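You operate a simulated robot arm through the tools that you are given. There is no shell and no other tool. Be economical: measure what you need, move in short steps, check, and stop when the job is done.

You run a simulated two-armed robot. Do the job below in one go: nothing can be reset, and whatever is moved stays where it is left.

## Task
Turn the bundle to ACROSS and lay pouch 27 on it.
Fine: latch the large turntable after turning.

The check looks at the end state, three seconds after you hand in, the way a careful person would. Anything else that was tipped, shoved, dropped, spilled or broken makes it a failure.

## Robot
Two 7-joint arms with fingered hands on one trunk, on a base that drives. Base frame: it is fixed to the floor where the robot stands at the start and does not move with it; the origin is under the middle of the robot, x ahead of it, y to its left, z up. Readings come in mm, degrees, newtons and seconds.
The left shoulder is at the start at [30, 214, 1135], the right one opposite. With the tool pointing down near the work surface each hand reaches from about 120 to 620 mm from the robot's upright axis, wherever it stands, measured 20 degrees to its own side. Places, roughly: fence latch [500, -1100, 600]; large turntable [700, 0, 800]; top of the board bundle [800, 0, 900]; top of the large turntable [800, 0, 800]; turn latch [500, 0, 600]. Payload 3.3 kg a hand.
The tool frame of a hand sits at the grasp point between the pads (the TCP): z along the fingers, y along the line on which they close. The tips reach 26 mm beyond it. Largest opening 132 mm; the body of the gripper starts 73 mm behind the TCP. The gripper is a hand of 2 fingers: y runs from the thumb to the fingers, the wrist lies at [0, 0, -224] in the tool frame.
Orientation is that of the tool frame in the base frame, as a unit quaternion [w, x, y, z]. With the fingers straight down and closing along the base's y, the tool's x points along the base's -x, its y along +y and its z along -z.

## Interface
- The arms move only by the tool send_rows. It takes "left_commands", "right_commands" or both (then of equal length, played together; a hand with none holds still); each is a list that holds one entry, the list of rows, each a list of 6 numbers: the turn, a rotation vector about the tool's x, y, z in units of 8 degrees (1.0 is 8 degrees), then the shift along the tool's x, y, z in units of 20 mm (1.0 is 20 mm). In form: [[[ax, ay, az, x, y, z], ...]]. A call has 1 to 8 rows; each row shifts and turns the commanded pose from where the row before left it, along the tool's axes as they then stand. A call with a number of a shift or a turn outside -1 to 1 is refused whole. Rows are played at 5 a second. More than 50 mm and 8.6 degrees between two rows, and nothing of the call is played. A pose out of reach is approached as far as the arm can. The call stops where the force on the tool passes 40 N (or 10 N more than at its start, if that is more) or the arm is blocked; 0.2 s more then pass. In this call time passes only in rows, and 0.2 s behind the last. The reply holds the time, the measured pose of the TCP, the force on the tool along the base axes, the opening and the grip force, in the units named above and with some noise, with the torque about the TCP (base axes, N m) and any sound that the robot's microphone picked up, and new pictures: "pictures" is both (left out), scene, wrist or none (wrist: the cameras of the hands that moved).
- Cameras (640 x 400 px; columns grow to the right, rows downward): "scene" is now at [106.7, -15.4, 1299.7]; the picture's right is [-0.18, -0.98, 0.00], its down [-0.66, 0.12, -0.74] and it looks along [0.73, -0.14, -0.67] (base axes); focal length 285 px, centre (320, 200). "left" rides on the left gripper at [-66, -3, -99] in its tool frame; the picture's right is [0.04, -1.00, 0.00], its down [0.83, 0.03, -0.55] and it looks along [0.55, 0.02, 0.83] (tool axes); focal length 261 px, centre (320, 200). "right" rides on the right gripper at [66, -3, -99] in its tool frame; the picture's right is [0.04, 1.00, 0.00], its down [-0.83, 0.03, -0.55] and it looks along [-0.55, 0.02, 0.83] (tool axes); focal length 261 px, centre (320, 200). There is no depth. A picture from a camera that has moved, and an enlarged one, comes with that camera's place and axes in the base frame and with its lens.
- slide_trunk(by): slides the trunk up (or, below 0, down) by that many mm; the arms and the scene camera ride with it, the base frame stays. It gives what a move gives, with no picture.
- base_move(legs): drives the robot by 1 to 6 legs, each [ahead, left, turn to the left] in mm, mm and degrees, along the robot's own axes; the way and the turn of a leg run together, so that a leg with both is an arc; at most 1500 mm and 180 degrees a leg. The arms and the cameras ride along, it lands a little off, and it stops where it bumps. It gives what a move gives, and a new picture of the scene camera.
- curl_fingers(finger1, thumb_bend, hand): sets how far each is bent, from 0 (flat) to 1 (curled in); at 0.3 the hand is open as for a grip, at 0.7 the pads meet at the TCP. One left out holds its place. A second passes; each finger stops where it meets its share of the squeeze, and holds until it gets a number again. It is the only way to open and close the hand. It gives what a move gives, with no picture; readings hold the bend of each and the force on the fingers (four entries, about 0 where the hand has none), thumb and palm.
- aim_head(pan, tilt): turns the head with the scene camera to pan (to the left, within 86 degrees either way) and tilt (down, from -29 to 69), counted from straight ahead of the robot. It gives what a move gives, and a new picture of the scene camera.
- zoom(camera, box): a new picture of the part [left, top, right, bottom] of that camera's present view, enlarged. The clock stands still meanwhile.
- finish_job(): hands the job in; it is judged then, once.

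Work in short steps. Places have to be worked out from the pictures, the camera data and where the tool is seen: move nearer, look again, correct. Check each grasp and each placing, and mend what went wrong. You have 120 turns and 260 pictures in all, those below and enlarged ones among them. Open the grippers and draw the arms clear of the work before you hand the job in, unless the task says otherwise; then end with one line.

The tools are called after "Request:" as name(argument=value, ...) on one line, values as JSON. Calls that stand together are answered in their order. send_rows: Moves the arms, as the interface text tells. Its arguments: {"type":"object","properties":{"left_commands":{"type":"array"},"right_commands":{"type":"array"},"pictures":{"type":"string","enum":["both","scene","wrist","none"]}},"required":[]} The other tools are called the same way: slide_trunk (by) slides the trunk up or down; curl_fingers (finger1, thumb_bend, hand) moves the fingers one by one; base_move (legs) drives the base; aim_head (pan, tilt) turns the head that bears the scene camera; zoom (camera, box) takes an enlarged picture of a part of a camera's view; finish_job () hands the job in.

At the start:

```text
time_s: 0.0
left_ee_pos: [399.8, 84.7, 1075.4]
left_orientation: [0.001, 0.001, 1.0, 0.0]
left_force: [0.0, -0.7, -0.6]
left_moment: [0.0, -0.03, -0.01]
left_opening: 131.9
left_gripper_force: 0.1
left_shape: jaw
left_bend: [0.3, 0.3]
left_finger forces: [0.0, 0.1, 0.0, 0.1, 0.0, 0.0]
right_ee_pos: [398.9, -351.6, 1050.0]
right_orientation: [0.0, 0.001, 1.0, 0.0]
right_force: [0.1, 0.2, -0.2]
right_moment: [0.0, -0.02, 0.0]
right_opening: 132.1
right_gripper_force: 0.2
right_shape: jaw
right_bend: [0.3, 0.3]
right_finger forces: [0.1, 0.0, 0.0, 0.1, 0.0, 0.1]
trunk travel left (down, up): [-417.0, 344.0]
robot x, y, heading: [2.2, 1.9, -0.3]
head pan, tilt: [-10.5, 42.2]
```

scene: 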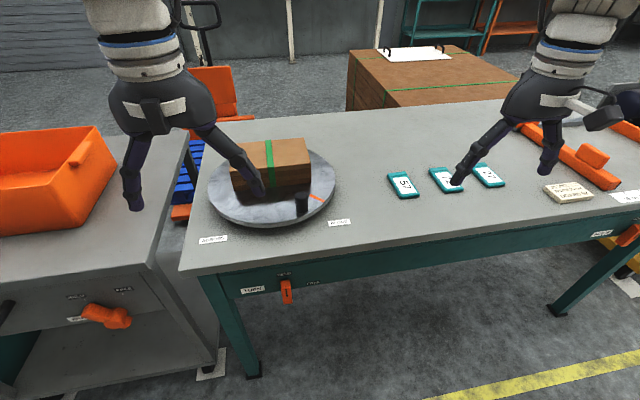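
right: 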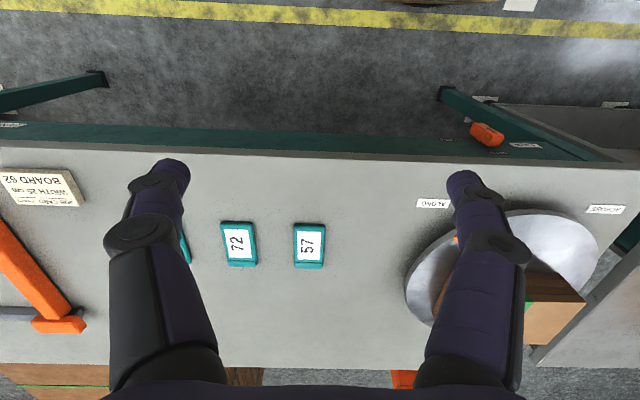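
left: 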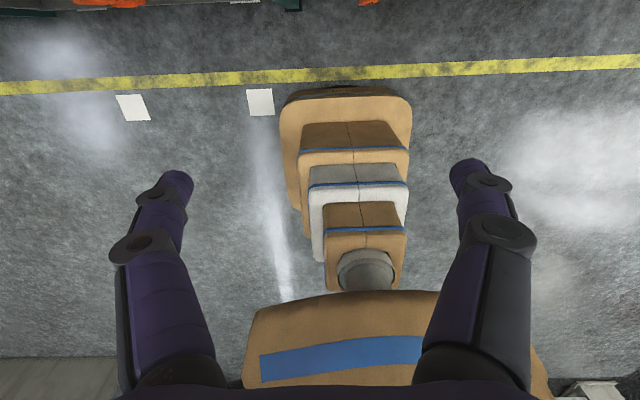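

I first enlarge the turntable, latch and pouches to read the labels.

Request:
zoom(camera="scene", box=[180, 120, 360, 310])

Request:
zoom(camera="scene", box=[370, 130, 640, 300])

```text
2.11 times, centred on (270, 215) of scene
camera zoom: at [106.7, -15.4, 1299.7], right [-0.18, -0.98, 0.0], down [-0.66, 0.12, -0.74], along [0.73, -0.14, -0.67], focal length 601 px, centre (425, 168)
```

zoom: 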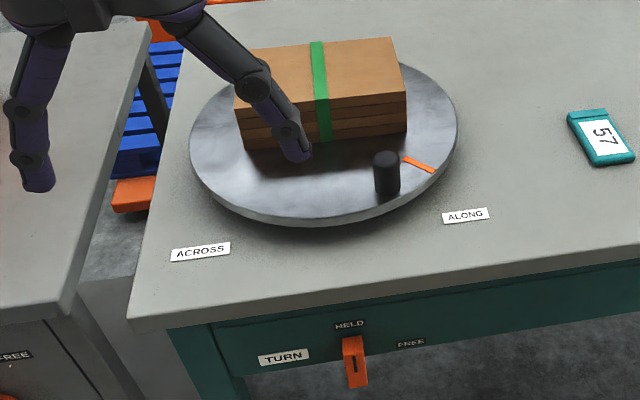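

```text
2.35 times, centred on (505, 215) of scene
camera zoom: at [106.7, -15.4, 1299.7], right [-0.18, -0.98, 0.0], down [-0.66, 0.12, -0.74], along [0.73, -0.14, -0.67], focal length 671 px, centre (-115, 165)
```

zoom: 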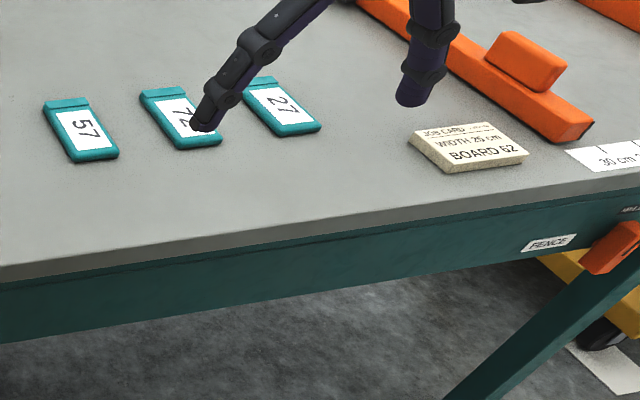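

Turntable centre looks like about (715,0); lever in front of the table near (460,-7,700), apparently at HELD. I look closer at the latch with the head tilted down.

Request:
aim_head(pan=0, tilt=55)

Request:
zoom(camera="scene", box=[260, 150, 420, 250])

```text
time_s: 0.8
left_ee_pos: [398.4, 85.3, 1075.8]
left_orientation: [0.0, 0.0, 1.0, -0.001]
left_force: [0.1, 0.3, 0.2]
left_moment: [0.01, -0.05, 0.01]
left_opening: 131.7
left_gripper_force: 0.1
left_shape: jaw
left_bend: [0.3, 0.3]
left_finger forces: [0.0, 0.1, 0.1, 0.1, 0.0, 0.0]
right_ee_pos: [399.1, -351.4, 1049.5]
right_orientation: [0.0, 0.001, 1.0, 0.001]
right_force: [-1.4, 0.5, 0.6]
right_moment: [-0.01, 0.0, 0.02]
right_opening: 131.9
right_gripper_force: 0.1
right_shape: jaw
right_bend: [0.3, 0.3]
right_finger forces: [0.1, 0.0, 0.1, 0.1, 0.0, 0.0]
trunk travel left (down, up): [-417.0, 344.0]
robot x, y, heading: [-1.9, 1.8, 0.0]
head pan, tilt: [0.0, 55.0]
camera scene: at [96.8, -0.3, 1282.3], right [0.0, -1.0, 0.0], down [-0.82, 0.0, -0.57], along [0.57, 0.0, -0.82], focal length 285 px, centre (320, 200)
```

scene: 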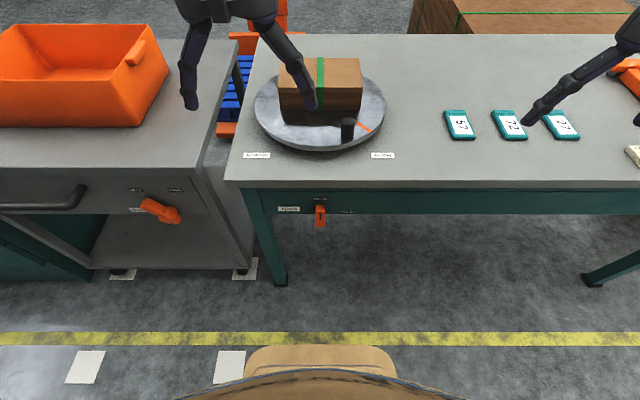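

```text
4.00 times, centred on (340, 200) of scene
camera zoom: at [96.8, -0.3, 1282.3], right [0.0, -1.0, 0.0], down [-0.82, 0.0, -0.57], along [0.57, 0.0, -0.82], focal length 1141 px, centre (240, 200)
```

zoom: 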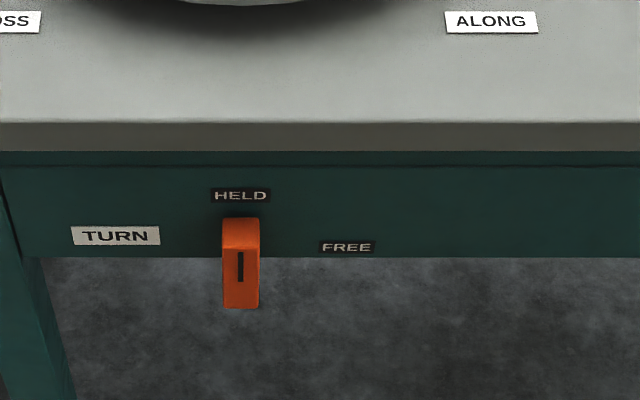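

The lever is a vertical bar (pivot about (495,0,656), mark up at HELD); it must turn clockwise toward FREE. I'll bring the left hand to point forward, starting by pitching it up.

Request:
send_rows(left_commands=[[[0, -1, 0, -0.3, 0, 0], [0, -1, 0, -0.3, 0, 0], [0, -1, 0, -0.3, 0, 0], [0, -1, 0, -0.3, 0, 0], [0, -1, 0, 0, 0, 0], [0, -1, 0, 0, 0, 0], [0, -1, 0, 0, 0, 0], [0, -1, 0, 0, 0, 0]]], pictures="none")

```text
time_s: 2.5
left_ee_pos: [426.1, 86.7, 1082.3]
left_orientation: [0.532, -0.01, 0.847, -0.005]
left_force: [-0.4, 0.1, 0.1]
left_moment: [0.0, 0.01, 0.03]
left_opening: 132.0
left_gripper_force: 0.1
left_shape: jaw
left_bend: [0.3, 0.3]
left_finger forces: [0.1, 0.0, 0.1, 0.1, 0.0, 0.0]
right_ee_pos: [398.3, -352.6, 1049.0]
right_orientation: [-0.001, 0.0, 1.0, 0.001]
right_force: [-0.3, -0.5, -0.1]
right_moment: [-0.03, 0.0, 0.01]
right_opening: 131.6
right_gripper_force: 0.1
right_shape: jaw
right_bend: [0.3, 0.3]
right_finger forces: [0.1, 0.0, 0.1, 0.1, 0.1, 0.0]
trunk travel left (down, up): [-417.0, 344.0]
robot x, y, heading: [-1.6, 0.2, -0.0]
head pan, tilt: [0.0, 55.0]
```

Pitched 64°; finishing to horizontal and starting down and to the lever's y.

Request:
send_rows(left_commands=[[[0, -1, 0, 0, -0.5, 0], [0, -1, 0, 0, -0.5, 0], [0, -1, 0, 0, -0.5, 0], [0, -0.25, 0, 0.5, -0.5, 0], [0, 0, 0, 1, -0.5, 0], [0, 0, 0, 1, -0.5, 0], [0, 0, 0, 1, -0.5, 0], [0, 0, 0, 1, -0.5, 0]]], pictures="none")

Request:
send_rows(left_commands=[[[0, 0, 0, 1, 0, 0], [0, 0, 0, 1, 0, 0], [0, 0, 0, 1, 0, 0], [0, 0, 0, 1, 0, 0], [0, 0, 0, 1, 0, 0], [0, 0, 0, 1, 0, 0], [0, 0, 0, 1, 0, 0], [0, 0, 0, 1, 0, 0]]], pictures="both")

```text
time_s: 4.5
left_ee_pos: [539.5, 91.2, 1162.2]
left_orientation: [0.715, -0.051, 0.697, -0.008]
left_force: [-0.8, -0.3, -0.7]
left_moment: [-0.02, -0.01, -0.02]
left_opening: 132.1
left_gripper_force: 0.0
left_shape: jaw
left_bend: [0.3, 0.3]
left_finger forces: [0.0, 0.1, 0.0, 0.1, 0.0, 0.0]
left hand out of reach, approached as far as the arm can: row 2, 3, 4, 5, 6, 7, 8
right_ee_pos: [398.7, -350.7, 1050.8]
right_orientation: [0.0, 0.001, 1.0, 0.001]
right_force: [0.9, 0.8, -0.3]
right_moment: [0.03, -0.03, 0.01]
right_opening: 132.0
right_gripper_force: 0.0
right_shape: jaw
right_bend: [0.3, 0.3]
right_finger forces: [0.1, 0.0, 0.0, 0.0, 0.0, 0.1]
trunk travel left (down, up): [-417.0, 344.0]
robot x, y, heading: [-3.4, -0.6, -0.1]
head pan, tilt: [0.0, 55.0]
stopped in row 8 (left hand): the arm was blocked; the commanded pose is now the measured one
```

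```text
time_s: 5.5
left_ee_pos: [573.5, 143.3, 1132.4]
left_orientation: [0.716, -0.117, 0.688, -0.005]
left_force: [-0.8, 0.3, 0.1]
left_moment: [-0.01, 0.01, 0.01]
left_opening: 132.0
left_gripper_force: 0.1
left_shape: jaw
left_bend: [0.3, 0.3]
left_finger forces: [0.0, 0.1, 0.0, 0.0, 0.0, 0.0]
left hand out of reach, approached as far as the arm can: row 2, 3, 4
right_ee_pos: [399.0, -351.8, 1050.4]
right_orientation: [0.0, 0.001, 1.0, 0.001]
right_force: [-1.4, -0.5, -0.4]
right_moment: [0.01, 0.04, 0.01]
right_opening: 131.9
right_gripper_force: 0.1
right_shape: jaw
right_bend: [0.3, 0.3]
right_finger forces: [0.0, 0.0, 0.1, 0.0, 0.0, 0.0]
trunk travel left (down, up): [-417.0, 344.0]
robot x, y, heading: [1.8, 2.2, -0.1]
head pan, tilt: [0.0, 55.0]
stopped in row 4 (left hand): the arm was blocked; the commanded pose is now the measured one
camera scene: at [96.9, 0.0, 1282.2], right [0.0, -1.0, 0.0], down [-0.82, 0.0, -0.57], along [0.57, 0.0, -0.82], focal length 285 px, centre (320, 200)
camera left: at [473.5, 135.3, 1194.9], right [0.16, -0.98, 0.13], down [-0.51, -0.2, -0.84], along [0.85, 0.06, -0.53], focal length 261 px, centre (320, 200)
```

scene: 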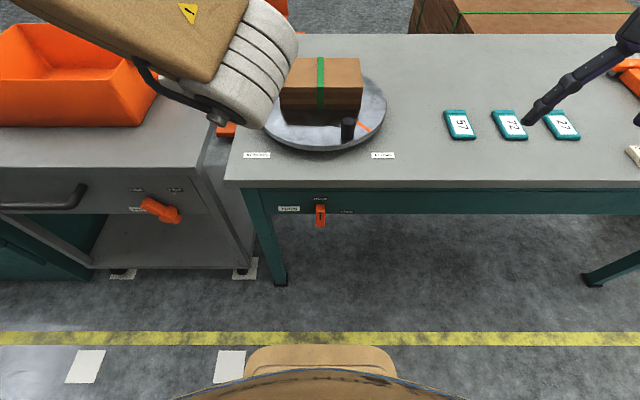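
left: 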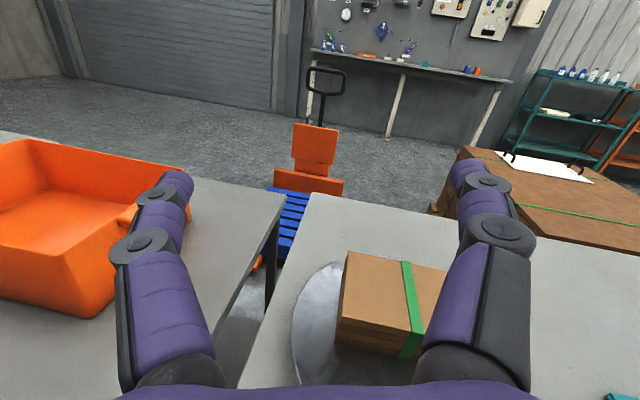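

The folded arm can't take this pose so close to the body. I'll back the base 150 mm so the hand descends in front of the table further from the shoulder.

Request:
base_move(legs=[[-160, 0, 0]])

```text
time_s: 6.9
left_ee_pos: [414.5, 140.5, 1132.2]
left_orientation: [0.717, -0.115, 0.687, -0.007]
left_force: [0.2, -0.8, 0.3]
left_moment: [-0.01, 0.02, 0.04]
left_opening: 132.1
left_gripper_force: 0.0
left_shape: jaw
left_bend: [0.3, 0.3]
left_finger forces: [0.0, 0.0, 0.0, 0.0, 0.1, 0.0]
right_ee_pos: [238.6, -352.5, 1050.1]
right_orientation: [0.0, 0.002, 1.0, 0.001]
right_force: [0.1, -0.1, 0.4]
right_moment: [-0.02, 0.0, 0.01]
right_opening: 132.1
right_gripper_force: 0.1
right_shape: jaw
right_bend: [0.3, 0.3]
right_finger forces: [0.1, 0.1, 0.0, 0.1, 0.0, 0.1]
trunk travel left (down, up): [-417.0, 344.0]
robot x, y, heading: [-158.6, 1.1, -0.2]
head pan, tilt: [0.0, 55.0]
camera scene: at [-62.7, -0.2, 1282.3], right [0.0, -1.0, 0.0], down [-0.82, 0.0, -0.57], along [0.57, 0.0, -0.82], focal length 285 px, centre (320, 200)
```

scene: 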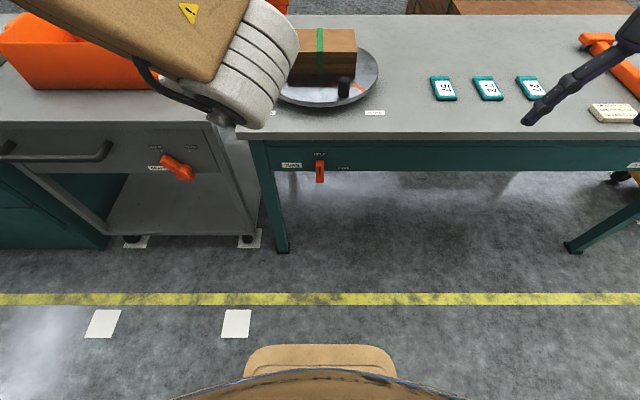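

Now descending in front of the table while taking out the roll error.

Request:
send_rows(left_commands=[[[0, 0, 0, 1, 0, 0], [0, 0, 0, 1, 0, 0], [0, 0, 0, 1, 0, 0], [0, 0, 0, 1, 0, 0], [0.28, 0.06, 0.3, 1, 0, 0], [0.28, 0.06, 0.3, 1, 0, 0], [0.28, 0.06, 0.3, 1, 0, 0], [0.28, 0.06, 0.3, 1, 0, 0]]], pictures="none")

```text
time_s: 8.7
left_ee_pos: [435.5, 116.7, 980.1]
left_orientation: [0.709, 0.0, 0.705, -0.001]
left_force: [-0.2, -0.9, 0.3]
left_moment: [-0.01, -0.04, -0.01]
left_opening: 131.9
left_gripper_force: 0.1
left_shape: jaw
left_bend: [0.3, 0.3]
left_finger forces: [0.1, 0.0, 0.0, 0.0, 0.1, 0.0]
left hand out of reach, approached as far as the arm can: row 3, 4, 5
right_ee_pos: [240.6, -351.1, 1050.2]
right_orientation: [0.0, 0.002, 1.0, 0.001]
right_force: [-0.1, -1.4, 0.1]
right_moment: [0.01, -0.02, 0.0]
right_opening: 131.9
right_gripper_force: 0.0
right_shape: jaw
right_bend: [0.3, 0.3]
right_finger forces: [0.0, 0.0, 0.1, 0.0, 0.0, 0.1]
trunk travel left (down, up): [-417.0, 344.0]
robot x, y, heading: [-156.7, 2.0, -0.2]
head pan, tilt: [0.0, 55.0]
```

Orientation is right; continuing down and moving to y≈0, keeping clear of the edge.

Request:
send_rows(left_commands=[[[0, 0, 0, 1, -0.4, -0.1], [0, 0, 0, 1, -0.4, -0.1], [0, 0, 0, 1, -0.4, -0.1], [0, 0, 0, 1, -0.4, -0.1], [0, 0, 0, 1, -0.4, -0.1], [0, 0, 0, 1, -0.4, -0.1], [0, 0, 0, 1, -0.4, -0.1], [0, 0, 0, 1, -0.4, -0.1]]], pictures="none")

Request:
send_rows(left_commands=[[[0, 0, 0, 1, -0.4, 0], [0, 0, 0, 1, -0.4, 0], [0, 0, 0, 1, -0.4, 0], [0, 0, 0, 1, -0.4, 0], [0, 0, 0, 1, -0.4, 0], [0, 0, 0, 1, -0.4, 0], [0, 0, 0, 1, 0, 0], [0, 0, 0, 0.7, 0, 0]]], pictures="both")

```text
time_s: 10.5
left_ee_pos: [420.1, 54.3, 821.9]
left_orientation: [0.71, -0.002, 0.704, -0.002]
left_force: [-0.8, -0.6, 0.0]
left_moment: [0.01, -0.02, 0.04]
left_opening: 131.8
left_gripper_force: 0.1
left_shape: jaw
left_bend: [0.3, 0.3]
left_finger forces: [0.0, 0.0, 0.0, 0.0, 0.0, 0.1]
right_ee_pos: [240.9, -352.6, 1050.0]
right_orientation: [0.0, 0.001, 1.0, 0.001]
right_force: [-0.2, -1.2, 0.0]
right_moment: [0.01, 0.0, -0.01]
right_opening: 132.1
right_gripper_force: 0.0
right_shape: jaw
right_bend: [0.3, 0.3]
right_finger forces: [0.0, 0.0, 0.0, 0.0, 0.0, 0.0]
trunk travel left (down, up): [-417.0, 344.0]
robot x, y, heading: [-161.3, 4.2, -0.3]
head pan, tilt: [0.0, 55.0]
```

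```text
time_s: 11.5
left_ee_pos: [452.0, 126.2, 752.2]
left_orientation: [0.718, 0.0, 0.692, 0.071]
left_force: [-0.5, -0.6, 0.0]
left_moment: [-0.03, 0.0, -0.02]
left_opening: 132.0
left_gripper_force: 0.0
left_shape: jaw
left_bend: [0.3, 0.3]
left_finger forces: [0.0, 0.0, 0.0, 0.0, 0.1, 0.1]
left hand out of reach, approached as far as the arm can: row 4, 5
right_ee_pos: [240.7, -352.0, 1048.8]
right_orientation: [0.0, 0.001, 1.0, 0.001]
right_force: [-0.2, -0.4, 0.9]
right_moment: [0.01, 0.0, 0.0]
right_opening: 131.8
right_gripper_force: 0.0
right_shape: jaw
right_bend: [0.3, 0.3]
right_finger forces: [0.1, 0.0, 0.1, 0.0, 0.0, 0.0]
trunk travel left (down, up): [-417.0, 344.0]
robot x, y, heading: [-158.6, 3.1, 0.1]
head pan, tilt: [0.0, 55.0]
stopped in row 5 (left hand): the arm was blocked; the commanded pose is now the measured one
camera scene: at [-61.1, -1.1, 1282.2], right [0.0, -1.0, 0.0], down [-0.82, 0.0, -0.57], along [0.57, 0.0, -0.82], focal length 285 px, centre (320, 200)
camera left: at [351.9, 107.5, 813.4], right [0.1, -0.98, -0.14], down [-0.53, 0.06, -0.85], along [0.84, 0.16, -0.51], focal length 261 px, centre (320, 200)
```

scene: 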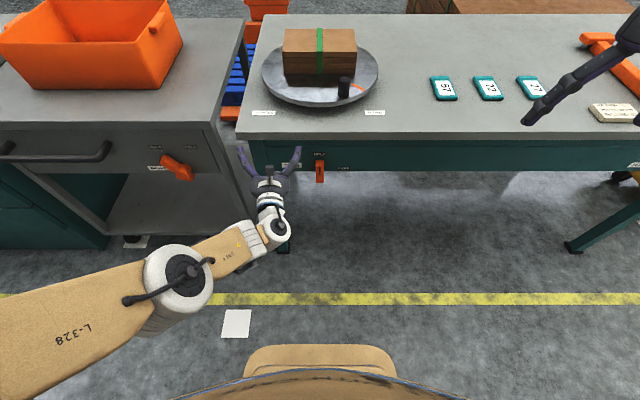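
left: 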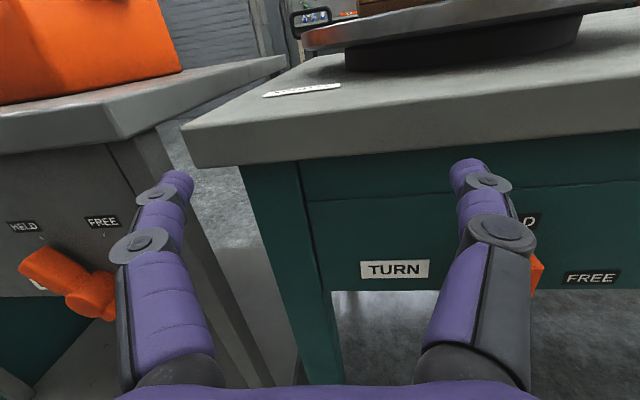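

The arm jams with the hand near the midline at this height. I'll retract slightly, shift the base right so the lever is on the hand's own side, and lower the trunk.

Request:
send_rows(left_commands=[[[0, 0, 0, 0, 0, -1], [0, 0, 0, 0, 0, -1]]], pictures="none")

Request:
base_move(legs=[[0, -130, 0]])

Request:
slide_trunk(by=-70)

Request:
send_rows(left_commands=[[[0.36, 0.13, -0.36, 0, 0, 0], [0.36, 0.13, -0.36, 0, 0, 0]]], pictures="both")

```text
time_s: 12.3
left_ee_pos: [433.8, 179.7, 757.1]
left_orientation: [0.729, 0.006, 0.675, 0.114]
left_force: [0.7, -0.5, -0.6]
left_moment: [0.0, 0.01, -0.01]
left_opening: 132.1
left_gripper_force: 0.2
left_shape: jaw
left_bend: [0.3, 0.3]
left_finger forces: [0.0, 0.1, 0.1, 0.0, 0.1, 0.1]
left hand out of reach, approached as far as the arm can: row 2
right_ee_pos: [240.6, -349.8, 1049.1]
right_orientation: [0.001, 0.0, 1.0, 0.001]
right_force: [0.4, -0.1, -0.1]
right_moment: [0.02, 0.0, -0.01]
right_opening: 132.0
right_gripper_force: 0.1
right_shape: jaw
right_bend: [0.3, 0.3]
right_finger forces: [0.1, 0.0, 0.0, 0.1, 0.0, 0.1]
trunk travel left (down, up): [-417.0, 344.0]
robot x, y, heading: [-157.1, -1.3, -0.2]
head pan, tilt: [0.0, 55.0]
stopped in row 2 (left hand): the arm was blocked; the commanded pose is now the measured one
```

```text
time_s: 13.6
left_ee_pos: [433.6, 47.7, 755.5]
left_orientation: [0.728, 0.004, 0.675, 0.116]
left_force: [0.6, 0.3, 0.3]
left_moment: [-0.02, -0.01, 0.04]
left_opening: 131.7
left_gripper_force: 0.0
left_shape: jaw
left_bend: [0.3, 0.3]
left_finger forces: [0.1, 0.1, 0.0, 0.0, 0.0, 0.1]
right_ee_pos: [241.8, -483.6, 1050.0]
right_orientation: [0.0, 0.001, 1.0, 0.001]
right_force: [0.6, 0.1, 0.5]
right_moment: [0.0, -0.01, 0.0]
right_opening: 131.9
right_gripper_force: 0.0
right_shape: jaw
right_bend: [0.3, 0.3]
right_finger forces: [0.1, 0.0, 0.1, 0.1, 0.0, 0.0]
trunk travel left (down, up): [-417.0, 344.0]
robot x, y, heading: [-158.3, -125.7, -0.1]
head pan, tilt: [0.0, 55.0]
camera scene: at [-61.3, -132.1, 1282.2], right [0.0, -1.0, 0.0], down [-0.82, 0.0, -0.57], along [0.57, 0.0, -0.82], focal length 285 px, centre (320, 200)
```

scene: 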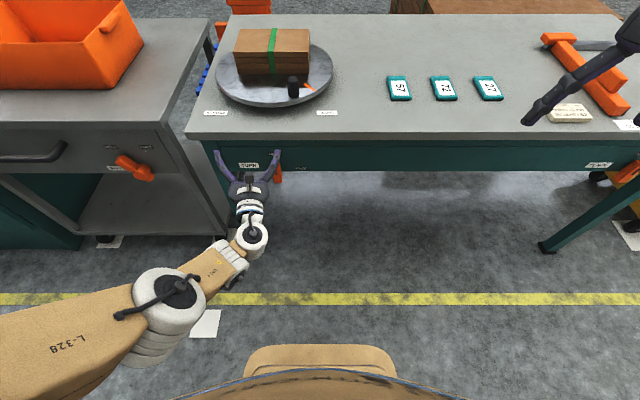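

```text
time_s: 14.7
left_ee_pos: [431.0, 48.9, 675.1]
left_orientation: [0.724, 0.005, 0.68, 0.115]
left_force: [-0.7, 0.5, 0.2]
left_moment: [-0.02, 0.01, -0.02]
left_opening: 132.3
left_gripper_force: 0.0
left_shape: jaw
left_bend: [0.3, 0.3]
left_finger forces: [0.1, 0.1, 0.1, 0.1, 0.1, 0.0]
right_ee_pos: [241.0, -481.5, 980.4]
right_orientation: [0.0, 0.001, 1.0, 0.001]
right_force: [-0.1, 0.3, 0.5]
right_moment: [0.0, 0.0, -0.03]
right_opening: 132.0
right_gripper_force: 0.0
right_shape: jaw
right_bend: [0.3, 0.3]
right_finger forces: [0.0, 0.1, 0.0, 0.0, 0.0, 0.0]
trunk travel left (down, up): [-347.0, 414.0]
robot x, y, heading: [-159.4, -130.6, -0.0]
head pan, tilt: [0.0, 55.0]
```

```text
time_s: 15.3
left_ee_pos: [436.2, 46.8, 665.0]
left_orientation: [0.716, 0.004, 0.696, 0.045]
left_force: [0.2, -0.6, 0.5]
left_moment: [0.05, 0.02, 0.0]
left_opening: 131.9
left_gripper_force: 0.0
left_shape: jaw
left_bend: [0.3, 0.3]
left_finger forces: [0.0, 0.0, 0.0, 0.0, 0.0, 0.0]
left hand out of reach, approached as far as the arm can: row 1, 2
right_ee_pos: [240.9, -482.5, 979.2]
right_orientation: [0.001, 0.001, 1.0, 0.002]
right_force: [0.6, 0.0, 0.1]
right_moment: [0.0, -0.01, 0.0]
right_opening: 131.9
right_gripper_force: 0.1
right_shape: jaw
right_bend: [0.3, 0.3]
right_finger forces: [0.0, 0.1, 0.0, 0.1, 0.1, 0.1]
trunk travel left (down, up): [-347.0, 414.0]
robot x, y, heading: [-157.5, -132.5, -0.2]
head pan, tilt: [0.0, 55.0]
camera scene: at [-50.9, -130.7, 1211.7], right [0.0, -1.0, 0.0], down [-0.82, 0.0, -0.57], along [0.57, 0.0, -0.82], focal length 285 px, centre (320, 200)
camera left: at [337.3, 33.7, 729.0], right [0.06, -0.99, -0.11], down [-0.53, 0.06, -0.84], along [0.84, 0.11, -0.52], focal length 261 px, centre (320, 200)
```

scene: 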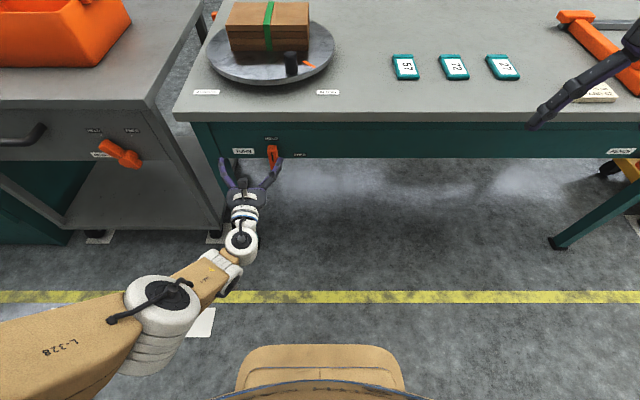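
left: 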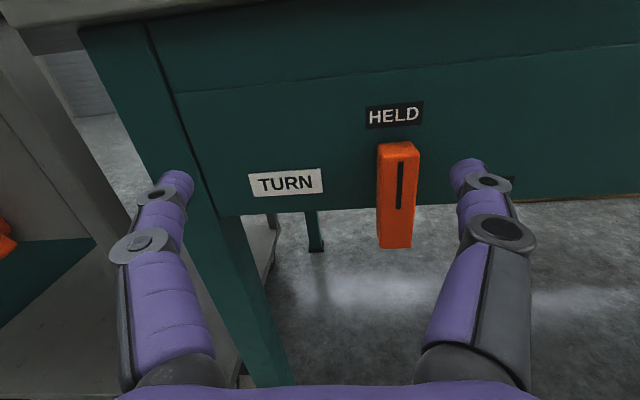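

The lever is well in view. I back the base another 120 mm so the arm can work more extended, then correct orientation.

Request:
base_move(legs=[[-120, -20, 0]])

Request:
send_rows(left_commands=[[[0, 0, 0, 0, 0, 1], [0, 0, 0, 0, 0, 1], [0.2, 0.1, -0.25, 0, 0, 1], [0.2, 0.1, -0.25, 0, -0.5, 1]]], pictures="wrist")

```text
time_s: 16.5
left_ee_pos: [316.7, 27.9, 665.8]
left_orientation: [0.716, 0.004, 0.696, 0.045]
left_force: [-0.1, -0.8, -0.1]
left_moment: [-0.03, 0.03, 0.02]
left_opening: 132.1
left_gripper_force: 0.1
left_shape: jaw
left_bend: [0.3, 0.3]
left_finger forces: [0.0, 0.0, 0.1, 0.0, 0.0, 0.0]
right_ee_pos: [122.2, -501.3, 980.2]
right_orientation: [0.0, 0.0, 1.0, 0.002]
right_force: [0.3, -0.5, 0.7]
right_moment: [0.0, -0.01, 0.03]
right_opening: 132.0
right_gripper_force: 0.0
right_shape: jaw
right_bend: [0.3, 0.3]
right_finger forces: [0.0, 0.0, 0.1, 0.0, 0.1, 0.0]
trunk travel left (down, up): [-347.0, 414.0]
robot x, y, heading: [-277.9, -148.4, 0.2]
head pan, tilt: [0.0, 55.0]
camera scene: at [-170.7, -150.5, 1211.7], right [0.0, -1.0, 0.0], down [-0.82, 0.0, -0.57], along [0.57, 0.0, -0.82], focal length 285 px, centre (320, 200)
```

scene: 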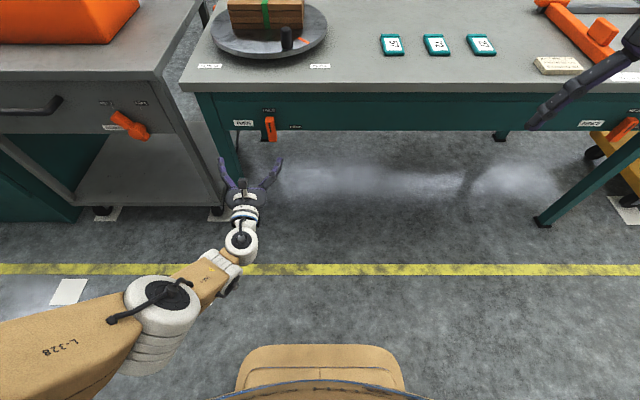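

```text
time_s: 17.5
left_ee_pos: [366.4, 34.7, 676.1]
left_orientation: [0.709, -0.001, 0.705, 0.012]
left_force: [-0.3, 0.7, -0.1]
left_moment: [-0.01, 0.0, 0.0]
left_opening: 131.8
left_gripper_force: 0.2
left_shape: jaw
left_bend: [0.3, 0.3]
left_finger forces: [0.0, 0.0, 0.0, 0.1, 0.0, 0.1]
left hand out of reach, approached as far as the arm can: row 2, 3, 4
right_ee_pos: [123.3, -501.6, 979.0]
right_orientation: [0.0, 0.0, 1.0, 0.001]
right_force: [-0.4, -0.7, -0.6]
right_moment: [0.03, 0.01, 0.02]
right_opening: 131.8
right_gripper_force: 0.0
right_shape: jaw
right_bend: [0.3, 0.3]
right_finger forces: [0.0, 0.0, 0.1, 0.0, 0.0, 0.1]
trunk travel left (down, up): [-347.0, 414.0]
robot x, y, heading: [-273.4, -148.3, 0.0]
head pan, tilt: [0.0, 55.0]
camera left: at [267.0, 29.0, 741.8], right [0.02, -1.0, -0.06], down [-0.55, 0.04, -0.84], along [0.84, 0.05, -0.55], focal length 261 px, centre (320, 200)
```

left: 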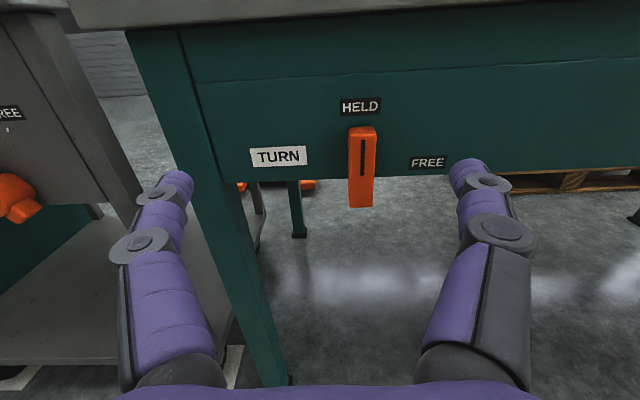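

Still at a limit (forearm too steep). I lower the trunk 150 mm more and raise the hand back to lever height.

Request:
slide_trunk(by=-150)

Request:
send_rows(left_commands=[[[0, 0, 0, -1, -0.2, 0], [0, 0, 0, -1, -0.2, 0], [0, 0, 0, -1, -0.2, 0], [0, 0, 0, -1, -0.2, 0], [0, 0, 0, -1, -0.2, 0], [0, 0, 0, -1, -0.2, 0], [0, 0, 0, -0.8, 0, 0], [0, 0, 0, 0, 0, 1]]], pictures="wrist")

```text
time_s: 19.3
left_ee_pos: [364.8, 35.0, 525.4]
left_orientation: [0.707, -0.001, 0.707, 0.001]
left_force: [-0.5, -0.6, 0.3]
left_moment: [-0.02, 0.03, 0.0]
left_opening: 132.0
left_gripper_force: 0.0
left_shape: jaw
left_bend: [0.3, 0.3]
left_finger forces: [0.0, 0.1, 0.0, 0.0, 0.1, 0.0]
right_ee_pos: [121.8, -502.4, 830.0]
right_orientation: [0.0, 0.0, 1.0, 0.002]
right_force: [-0.4, -0.2, -0.8]
right_moment: [-0.01, 0.01, -0.03]
right_opening: 131.9
right_gripper_force: 0.1
right_shape: jaw
right_bend: [0.3, 0.3]
right_finger forces: [0.1, 0.1, 0.0, 0.0, 0.0, 0.1]
trunk travel left (down, up): [-197.0, 564.0]
robot x, y, heading: [-275.7, -148.0, -0.2]
head pan, tilt: [0.0, 55.0]
```

```text
time_s: 21.1
left_ee_pos: [388.7, 8.6, 659.5]
left_orientation: [0.707, -0.001, 0.707, 0.001]
left_force: [0.2, 0.4, -0.2]
left_moment: [0.03, -0.04, -0.01]
left_opening: 131.9
left_gripper_force: 0.0
left_shape: jaw
left_bend: [0.3, 0.3]
left_finger forces: [0.0, 0.0, 0.0, 0.0, 0.0, 0.1]
left hand out of reach, approached as far as the arm can: row 5
right_ee_pos: [123.1, -501.7, 830.3]
right_orientation: [0.0, 0.0, 1.0, 0.001]
right_force: [-0.2, 0.1, 0.0]
right_moment: [-0.02, 0.02, 0.02]
right_opening: 131.8
right_gripper_force: 0.0
right_shape: jaw
right_bend: [0.3, 0.3]
right_finger forces: [0.0, 0.0, 0.0, 0.1, 0.0, 0.0]
trunk travel left (down, up): [-197.0, 564.0]
robot x, y, heading: [-277.0, -150.7, -0.2]
head pan, tilt: [0.0, 55.0]
camera left: at [291.2, 5.1, 727.3], right [0.0, -1.0, -0.04], down [-0.55, 0.03, -0.83], along [0.83, 0.03, -0.55], focal length 261 px, centre (320, 200)
```

left: 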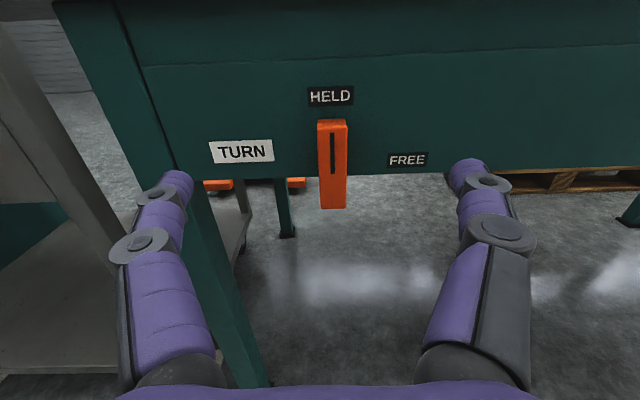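

Reach is fine now. Triangulating with both cameras gives the knob at front x≈487, y≈2, z≈626 (apron ≈516). I straddle it with the open hand.

Request:
send_rows(left_commands=[[[0, 0, 0, 0.85, -0.2, 0], [0, 0, 0, 0.8, -0.1, 0], [0, 0, 0, 0, 0, 1], [0, 0, 0, 0, 0, 1], [0, 0, 0, 0, 0, 1], [0, 0, 0, 0, 0, 1]]], pictures="both")

```text
time_s: 22.5
left_ee_pos: [467.6, 3.6, 624.8]
left_orientation: [0.706, -0.002, 0.708, 0.001]
left_force: [0.0, 0.1, -0.1]
left_moment: [-0.02, -0.01, -0.01]
left_opening: 132.3
left_gripper_force: 0.0
left_shape: jaw
left_bend: [0.3, 0.3]
left_finger forces: [0.0, 0.1, 0.0, 0.1, 0.0, 0.1]
right_ee_pos: [122.5, -499.8, 829.4]
right_orientation: [0.0, 0.0, 1.0, 0.001]
right_force: [0.5, -0.6, -0.7]
right_moment: [-0.03, -0.02, -0.02]
right_opening: 131.9
right_gripper_force: 0.1
right_shape: jaw
right_bend: [0.3, 0.3]
right_finger forces: [0.1, 0.0, 0.0, 0.0, 0.0, 0.1]
trunk travel left (down, up): [-197.0, 564.0]
robot x, y, heading: [-278.4, -150.1, -0.0]
head pan, tilt: [0.0, 55.0]
camera scene: at [-134.3, -150.4, 1058.9], right [0.0, -1.0, 0.0], down [-0.82, 0.0, -0.57], along [0.57, 0.0, -0.82], focal length 285 px, centre (320, 200)
camera left: at [369.8, 0.1, 691.7], right [0.0, -1.0, -0.04], down [-0.55, 0.03, -0.83], along [0.83, 0.02, -0.55], focal length 261 px, centre (320, 200)
```

scene: 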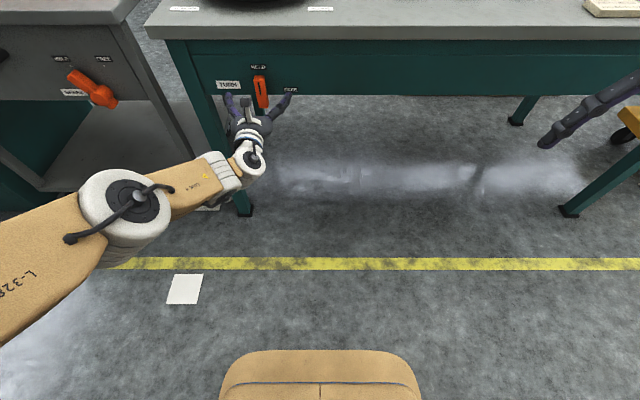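
left: 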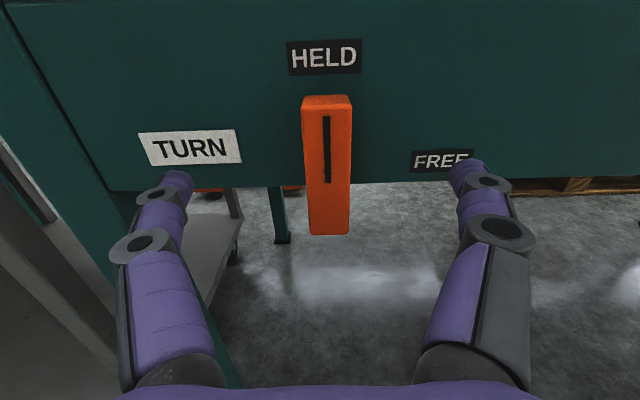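

Centred well; forward 22 mm more, then close on the knob.

Request:
send_rows(left_commands=[[[0, 0, 0, 0.2, -0.15, 0.6], [0, 0, 0, 0, 0, 0.6]]], pictures="none")

Request:
curl_fingers(hand="left", finger1=0.65, thumb_bend=0.65)

Request:
zoom(camera="left", box=[0, 0, 640, 400])

```text
time_s: 23.1
left_ee_pos: [472.0, 2.9, 624.1]
left_orientation: [0.707, -0.001, 0.707, 0.001]
left_force: [0.2, 1.0, 0.5]
left_moment: [0.02, -0.01, -0.02]
left_opening: 131.9
left_gripper_force: 0.1
left_shape: jaw
left_bend: [0.3, 0.3]
left_finger forces: [0.0, 0.1, 0.0, 0.0, 0.0, 0.1]
left hand out of reach, approached as far as the arm can: row 1, 2
right_ee_pos: [122.2, -500.3, 829.7]
right_orientation: [0.001, 0.0, 1.0, 0.001]
right_force: [0.2, 0.2, 0.0]
right_moment: [-0.01, -0.01, 0.04]
right_opening: 131.9
right_gripper_force: 0.0
right_shape: jaw
right_bend: [0.3, 0.3]
right_finger forces: [0.0, 0.0, 0.0, 0.0, 0.0, 0.0]
trunk travel left (down, up): [-197.0, 564.0]
robot x, y, heading: [-278.3, -150.0, 0.1]
head pan, tilt: [0.0, 55.0]
```

```text
time_s: 24.1
left_ee_pos: [471.6, 1.5, 624.8]
left_orientation: [0.707, -0.001, 0.707, -0.001]
left_force: [0.3, -3.7, -0.3]
left_moment: [-0.01, -0.03, -0.11]
left_opening: 23.9
left_gripper_force: 2.3
left_shape: fingers
left_bend: [0.64, 0.63]
left_finger forces: [0.4, 0.0, 0.0, 0.0, 4.5, 0.0]
right_ee_pos: [122.2, -502.1, 829.3]
right_orientation: [0.0, 0.0, 1.0, 0.001]
right_force: [0.0, -0.3, -0.2]
right_moment: [-0.01, -0.01, -0.02]
right_opening: 131.9
right_gripper_force: 0.0
right_shape: jaw
right_bend: [0.3, 0.3]
right_finger forces: [0.0, 0.1, 0.1, 0.1, 0.0, 0.0]
trunk travel left (down, up): [-197.0, 564.0]
robot x, y, heading: [-277.7, -150.4, 0.0]
head pan, tilt: [0.0, 55.0]
```

```text
1.00 times, centred on (320, 200) of left (not enlarged: the box is as wide or as high as the picture)
camera zoom: at [373.9, -1.2, 691.4], right [0.0, -1.0, -0.04], down [-0.55, 0.03, -0.83], along [0.83, 0.02, -0.55], focal length 261 px, centre (320, 200)
```

zoom: 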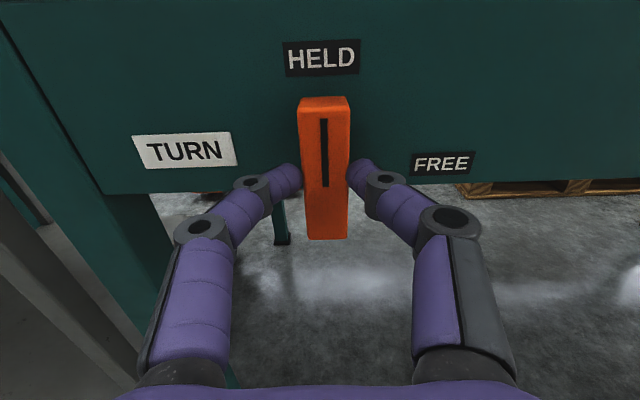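

Contact, but the arm is at its forward limit. I open, back the arm off a little, bring the base nearer, and grip again deeper.

Request:
curl_fingers(hand="left", finger1=0.35, thumb_bend=0.35)

Request:
send_rows(left_commands=[[[0, 0, 0, 0, 0, -1], [0, 0, 0, 0, 0, -1], [0, 0, 0, 0, 0, -1]]], pictures="none")

Request:
base_move(legs=[[50, 0, 0]])

```text
time_s: 25.1
left_ee_pos: [473.1, 2.0, 624.8]
left_orientation: [0.707, -0.001, 0.707, 0.001]
left_force: [-0.5, 0.5, 0.0]
left_moment: [0.0, -0.04, 0.02]
left_opening: 116.4
left_gripper_force: 0.1
left_shape: fingers
left_bend: [0.35, 0.35]
left_finger forces: [0.0, 0.0, 0.0, 0.0, 0.1, 0.0]
right_ee_pos: [122.6, -500.8, 828.9]
right_orientation: [0.0, 0.0, 1.0, 0.001]
right_force: [-0.4, -0.1, 0.8]
right_moment: [-0.01, 0.02, -0.02]
right_opening: 131.6
right_gripper_force: 0.1
right_shape: jaw
right_bend: [0.3, 0.3]
right_finger forces: [0.0, 0.1, 0.1, 0.1, 0.0, 0.0]
trunk travel left (down, up): [-197.0, 564.0]
robot x, y, heading: [-277.3, -152.1, -0.2]
head pan, tilt: [0.0, 55.0]
```

```text
time_s: 25.9
left_ee_pos: [412.8, 1.7, 627.1]
left_orientation: [0.707, -0.001, 0.707, 0.002]
left_force: [0.7, -0.7, -0.2]
left_moment: [0.02, -0.02, -0.02]
left_opening: 116.5
left_gripper_force: 0.0
left_shape: fingers
left_bend: [0.35, 0.35]
left_finger forces: [0.0, 0.1, 0.1, 0.0, 0.0, 0.0]
right_ee_pos: [122.3, -501.6, 828.6]
right_orientation: [0.0, 0.0, 1.0, 0.001]
right_force: [-0.1, -0.2, 0.4]
right_moment: [-0.03, 0.01, -0.01]
right_opening: 131.9
right_gripper_force: 0.1
right_shape: jaw
right_bend: [0.3, 0.3]
right_finger forces: [0.0, 0.1, 0.0, 0.0, 0.0, 0.0]
trunk travel left (down, up): [-197.0, 564.0]
robot x, y, heading: [-275.4, -153.6, 0.2]
head pan, tilt: [0.0, 55.0]
```

```text
time_s: 26.8
left_ee_pos: [463.3, 1.8, 625.9]
left_orientation: [0.707, -0.002, 0.707, 0.002]
left_force: [0.2, 0.7, -0.6]
left_moment: [-0.05, 0.0, 0.02]
left_opening: 116.7
left_gripper_force: 0.0
left_shape: fingers
left_bend: [0.35, 0.35]
left_finger forces: [0.0, 0.1, 0.1, 0.0, 0.0, 0.1]
right_ee_pos: [172.6, -500.7, 830.0]
right_orientation: [0.0, 0.001, 1.0, 0.001]
right_force: [-0.5, -0.4, 0.0]
right_moment: [-0.04, -0.02, 0.02]
right_opening: 132.2
right_gripper_force: 0.0
right_shape: jaw
right_bend: [0.3, 0.3]
right_finger forces: [0.0, 0.0, 0.0, 0.1, 0.0, 0.0]
trunk travel left (down, up): [-197.0, 564.0]
robot x, y, heading: [-228.8, -147.9, 0.0]
head pan, tilt: [0.0, 55.0]
camera scene: at [-83.9, -150.4, 1058.8], right [0.0, -1.0, 0.0], down [-0.82, 0.0, -0.57], along [0.57, 0.0, -0.82], focal length 285 px, centre (320, 200)
```

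scene: 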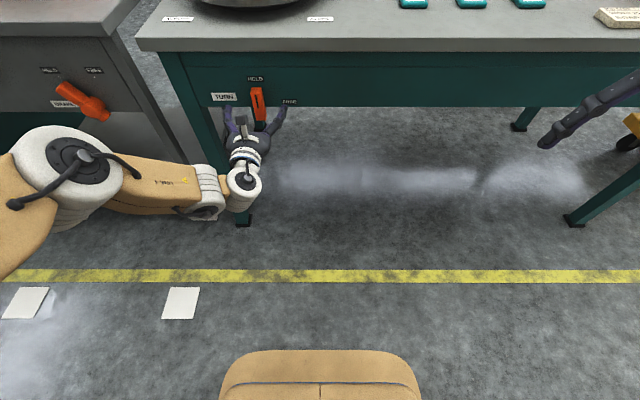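

Forward ~26 mm now, then grip.

Request:
send_rows(left_commands=[[[0, 0, 0, 0.2, -0.1, 0.7], [0, 0, 0, 0, 0, 0.6]]], pictures="none")

Request:
curl_fingers(hand="left", finger1=0.7, thumb_bend=0.7)

Request:
zoom(camera="left", box=[0, 0, 640, 400])

```text
time_s: 27.4
left_ee_pos: [491.4, 0.3, 623.0]
left_orientation: [0.707, -0.001, 0.707, 0.001]
left_force: [0.6, 1.2, -0.6]
left_moment: [-0.01, 0.01, 0.0]
left_opening: 116.6
left_gripper_force: 0.0
left_shape: fingers
left_bend: [0.35, 0.35]
left_finger forces: [0.1, 0.0, 0.0, 0.1, 0.1, 0.1]
right_ee_pos: [172.3, -501.3, 829.0]
right_orientation: [0.0, 0.001, 1.0, 0.0]
right_force: [0.5, 0.3, 0.2]
right_moment: [-0.01, -0.04, 0.02]
right_opening: 131.7
right_gripper_force: 0.1
right_shape: jaw
right_bend: [0.3, 0.3]
right_finger forces: [0.0, 0.0, 0.0, 0.0, 0.1, 0.1]
trunk travel left (down, up): [-197.0, 564.0]
robot x, y, heading: [-228.6, -150.7, -0.0]
head pan, tilt: [0.0, 55.0]
```

```text
time_s: 28.4
left_ee_pos: [490.5, -0.3, 621.2]
left_orientation: [0.707, -0.002, 0.707, 0.001]
left_force: [2.7, -2.9, 0.1]
left_moment: [-0.01, -0.03, -0.04]
left_opening: 21.8
left_gripper_force: 6.4
left_shape: fingers
left_bend: [0.64, 0.66]
left_finger forces: [4.8, 0.0, 0.1, 0.1, 8.0, 0.1]
right_ee_pos: [172.4, -502.3, 830.0]
right_orientation: [0.0, 0.0, 1.0, 0.001]
right_force: [0.2, -0.1, -0.2]
right_moment: [0.01, 0.02, 0.01]
right_opening: 132.2
right_gripper_force: 0.1
right_shape: jaw
right_bend: [0.3, 0.3]
right_finger forces: [0.1, 0.0, 0.0, 0.0, 0.0, 0.0]
trunk travel left (down, up): [-197.0, 564.0]
robot x, y, heading: [-226.1, -147.4, 0.0]
head pan, tilt: [0.0, 55.0]
```

```text
1.00 times, centred on (320, 200) of left (not enlarged: the box is as wide or as high as the picture)
camera zoom: at [392.2, -4.0, 688.6], right [0.0, -1.0, -0.04], down [-0.55, 0.03, -0.83], along [0.83, 0.02, -0.55], focal length 261 px, centre (320, 200)
```

zoom: 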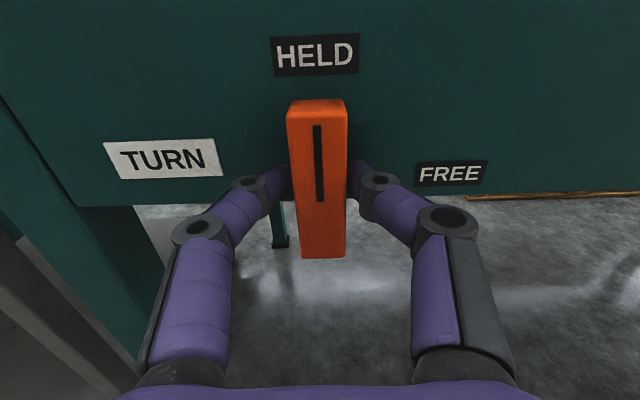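

Firm grip at the pivot height. Turning clockwise toward FREE.

Request:
send_rows(left_commands=[[[0, 0, 0.8, 0, 0, 0], [0, 0, 0.8, 0, 0, 0], [0, 0, 0.8, 0, 0, 0], [0, 0, 0.8, 0, 0, 0], [0, 0, 0.8, 0, 0, 0]]], pictures="wrist")

```text
time_s: 29.6
left_ee_pos: [489.6, -2.2, 623.6]
left_orientation: [0.679, 0.195, 0.68, 0.196]
left_force: [4.0, -9.1, -0.6]
left_moment: [-0.1, -0.05, -0.23]
left_opening: 22.2
left_gripper_force: 7.2
left_shape: fingers
left_bend: [0.65, 0.65]
left_finger forces: [3.0, 0.0, 0.0, 0.1, 11.3, 0.0]
right_ee_pos: [171.7, -502.5, 829.5]
right_orientation: [0.001, 0.001, 1.0, 0.0]
right_force: [-0.1, 0.1, 0.1]
right_moment: [-0.03, 0.01, -0.01]
right_opening: 132.1
right_gripper_force: 0.0
right_shape: jaw
right_bend: [0.3, 0.3]
right_finger forces: [0.0, 0.0, 0.1, 0.0, 0.1, 0.0]
trunk travel left (down, up): [-197.0, 564.0]
robot x, y, heading: [-228.2, -149.5, 0.0]
head pan, tilt: [0.0, 55.0]
camera left: at [391.6, -39.2, 677.7], right [0.0, -0.82, -0.57], down [-0.55, 0.47, -0.69], along [0.83, 0.31, -0.46], focal length 261 px, centre (320, 200)
```

left: 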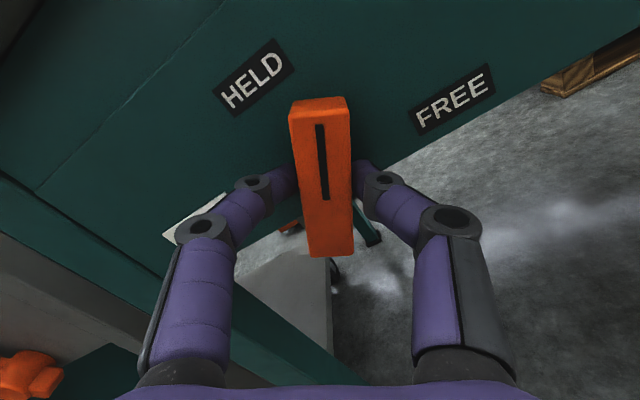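

It turns with the hand; 58° more to FREE.

Request:
send_rows(left_commands=[[[0, 0, 0.9, 0, 0, 0], [0, 0, 0.9, 0, 0, 0], [0, 0, 0.9, 0, 0, 0], [0, 0, 0.9, 0, 0, 0], [0, 0, 0.9, 0, 0, 0], [0, 0, 0.9, 0, 0, 0], [0, 0, 0.9, 0, 0, 0], [0, 0, 0.9, 0, 0, 0]]], pictures="both")

```text
time_s: 31.4
left_ee_pos: [489.8, 1.4, 624.1]
left_orientation: [0.672, 0.217, 0.673, 0.22]
left_force: [2.3, -13.4, -1.8]
left_moment: [-0.13, 0.02, -0.31]
left_opening: 22.2
left_gripper_force: 8.1
left_shape: fingers
left_bend: [0.67, 0.64]
left_finger forces: [2.0, 0.0, 0.1, 0.0, 14.0, 0.0]
left hand out of reach, approached as far as the arm can: row 1, 2, 3, 4, 5, 6, 7, 8
right_ee_pos: [172.2, -501.4, 829.5]
right_orientation: [-0.001, 0.001, 1.0, 0.001]
right_force: [0.4, -0.5, -0.9]
right_moment: [0.04, 0.0, 0.0]
right_opening: 131.7
right_gripper_force: 0.0
right_shape: jaw
right_bend: [0.3, 0.3]
right_finger forces: [0.0, 0.1, 0.0, 0.0, 0.0, 0.0]
trunk travel left (down, up): [-197.0, 564.0]
robot x, y, heading: [-227.7, -150.2, -0.0]
head pan, tilt: [0.0, 55.0]
camera scene: at [-83.9, -151.3, 1058.9], right [0.0, -1.0, 0.0], down [-0.82, 0.0, -0.57], along [0.57, 0.0, -0.82], focal length 285 px, centre (320, 200)
camera left: at [391.1, -41.0, 676.0], right [0.0, -0.78, -0.62], down [-0.55, 0.52, -0.65], along [0.83, 0.35, -0.43], focal length 261 px, centre (320, 200)
```

scene: 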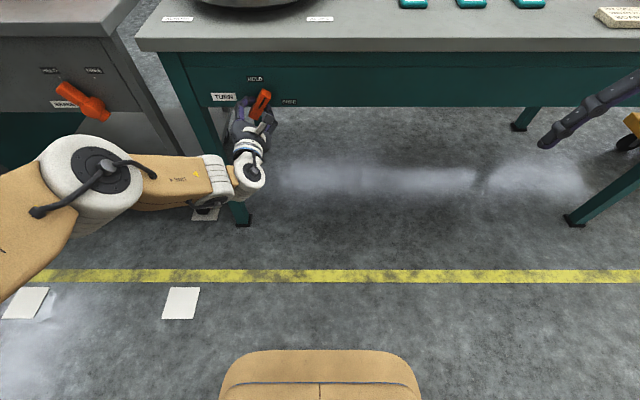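
left: 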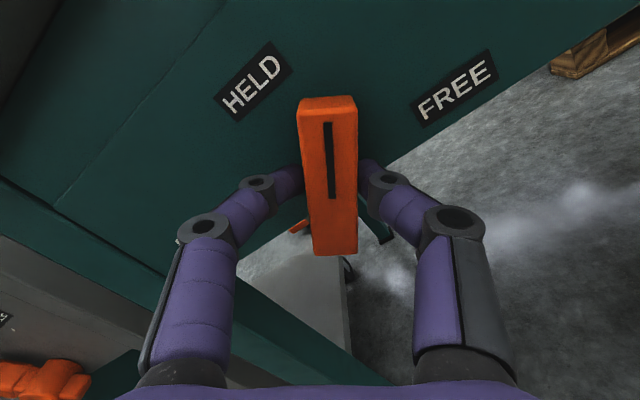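

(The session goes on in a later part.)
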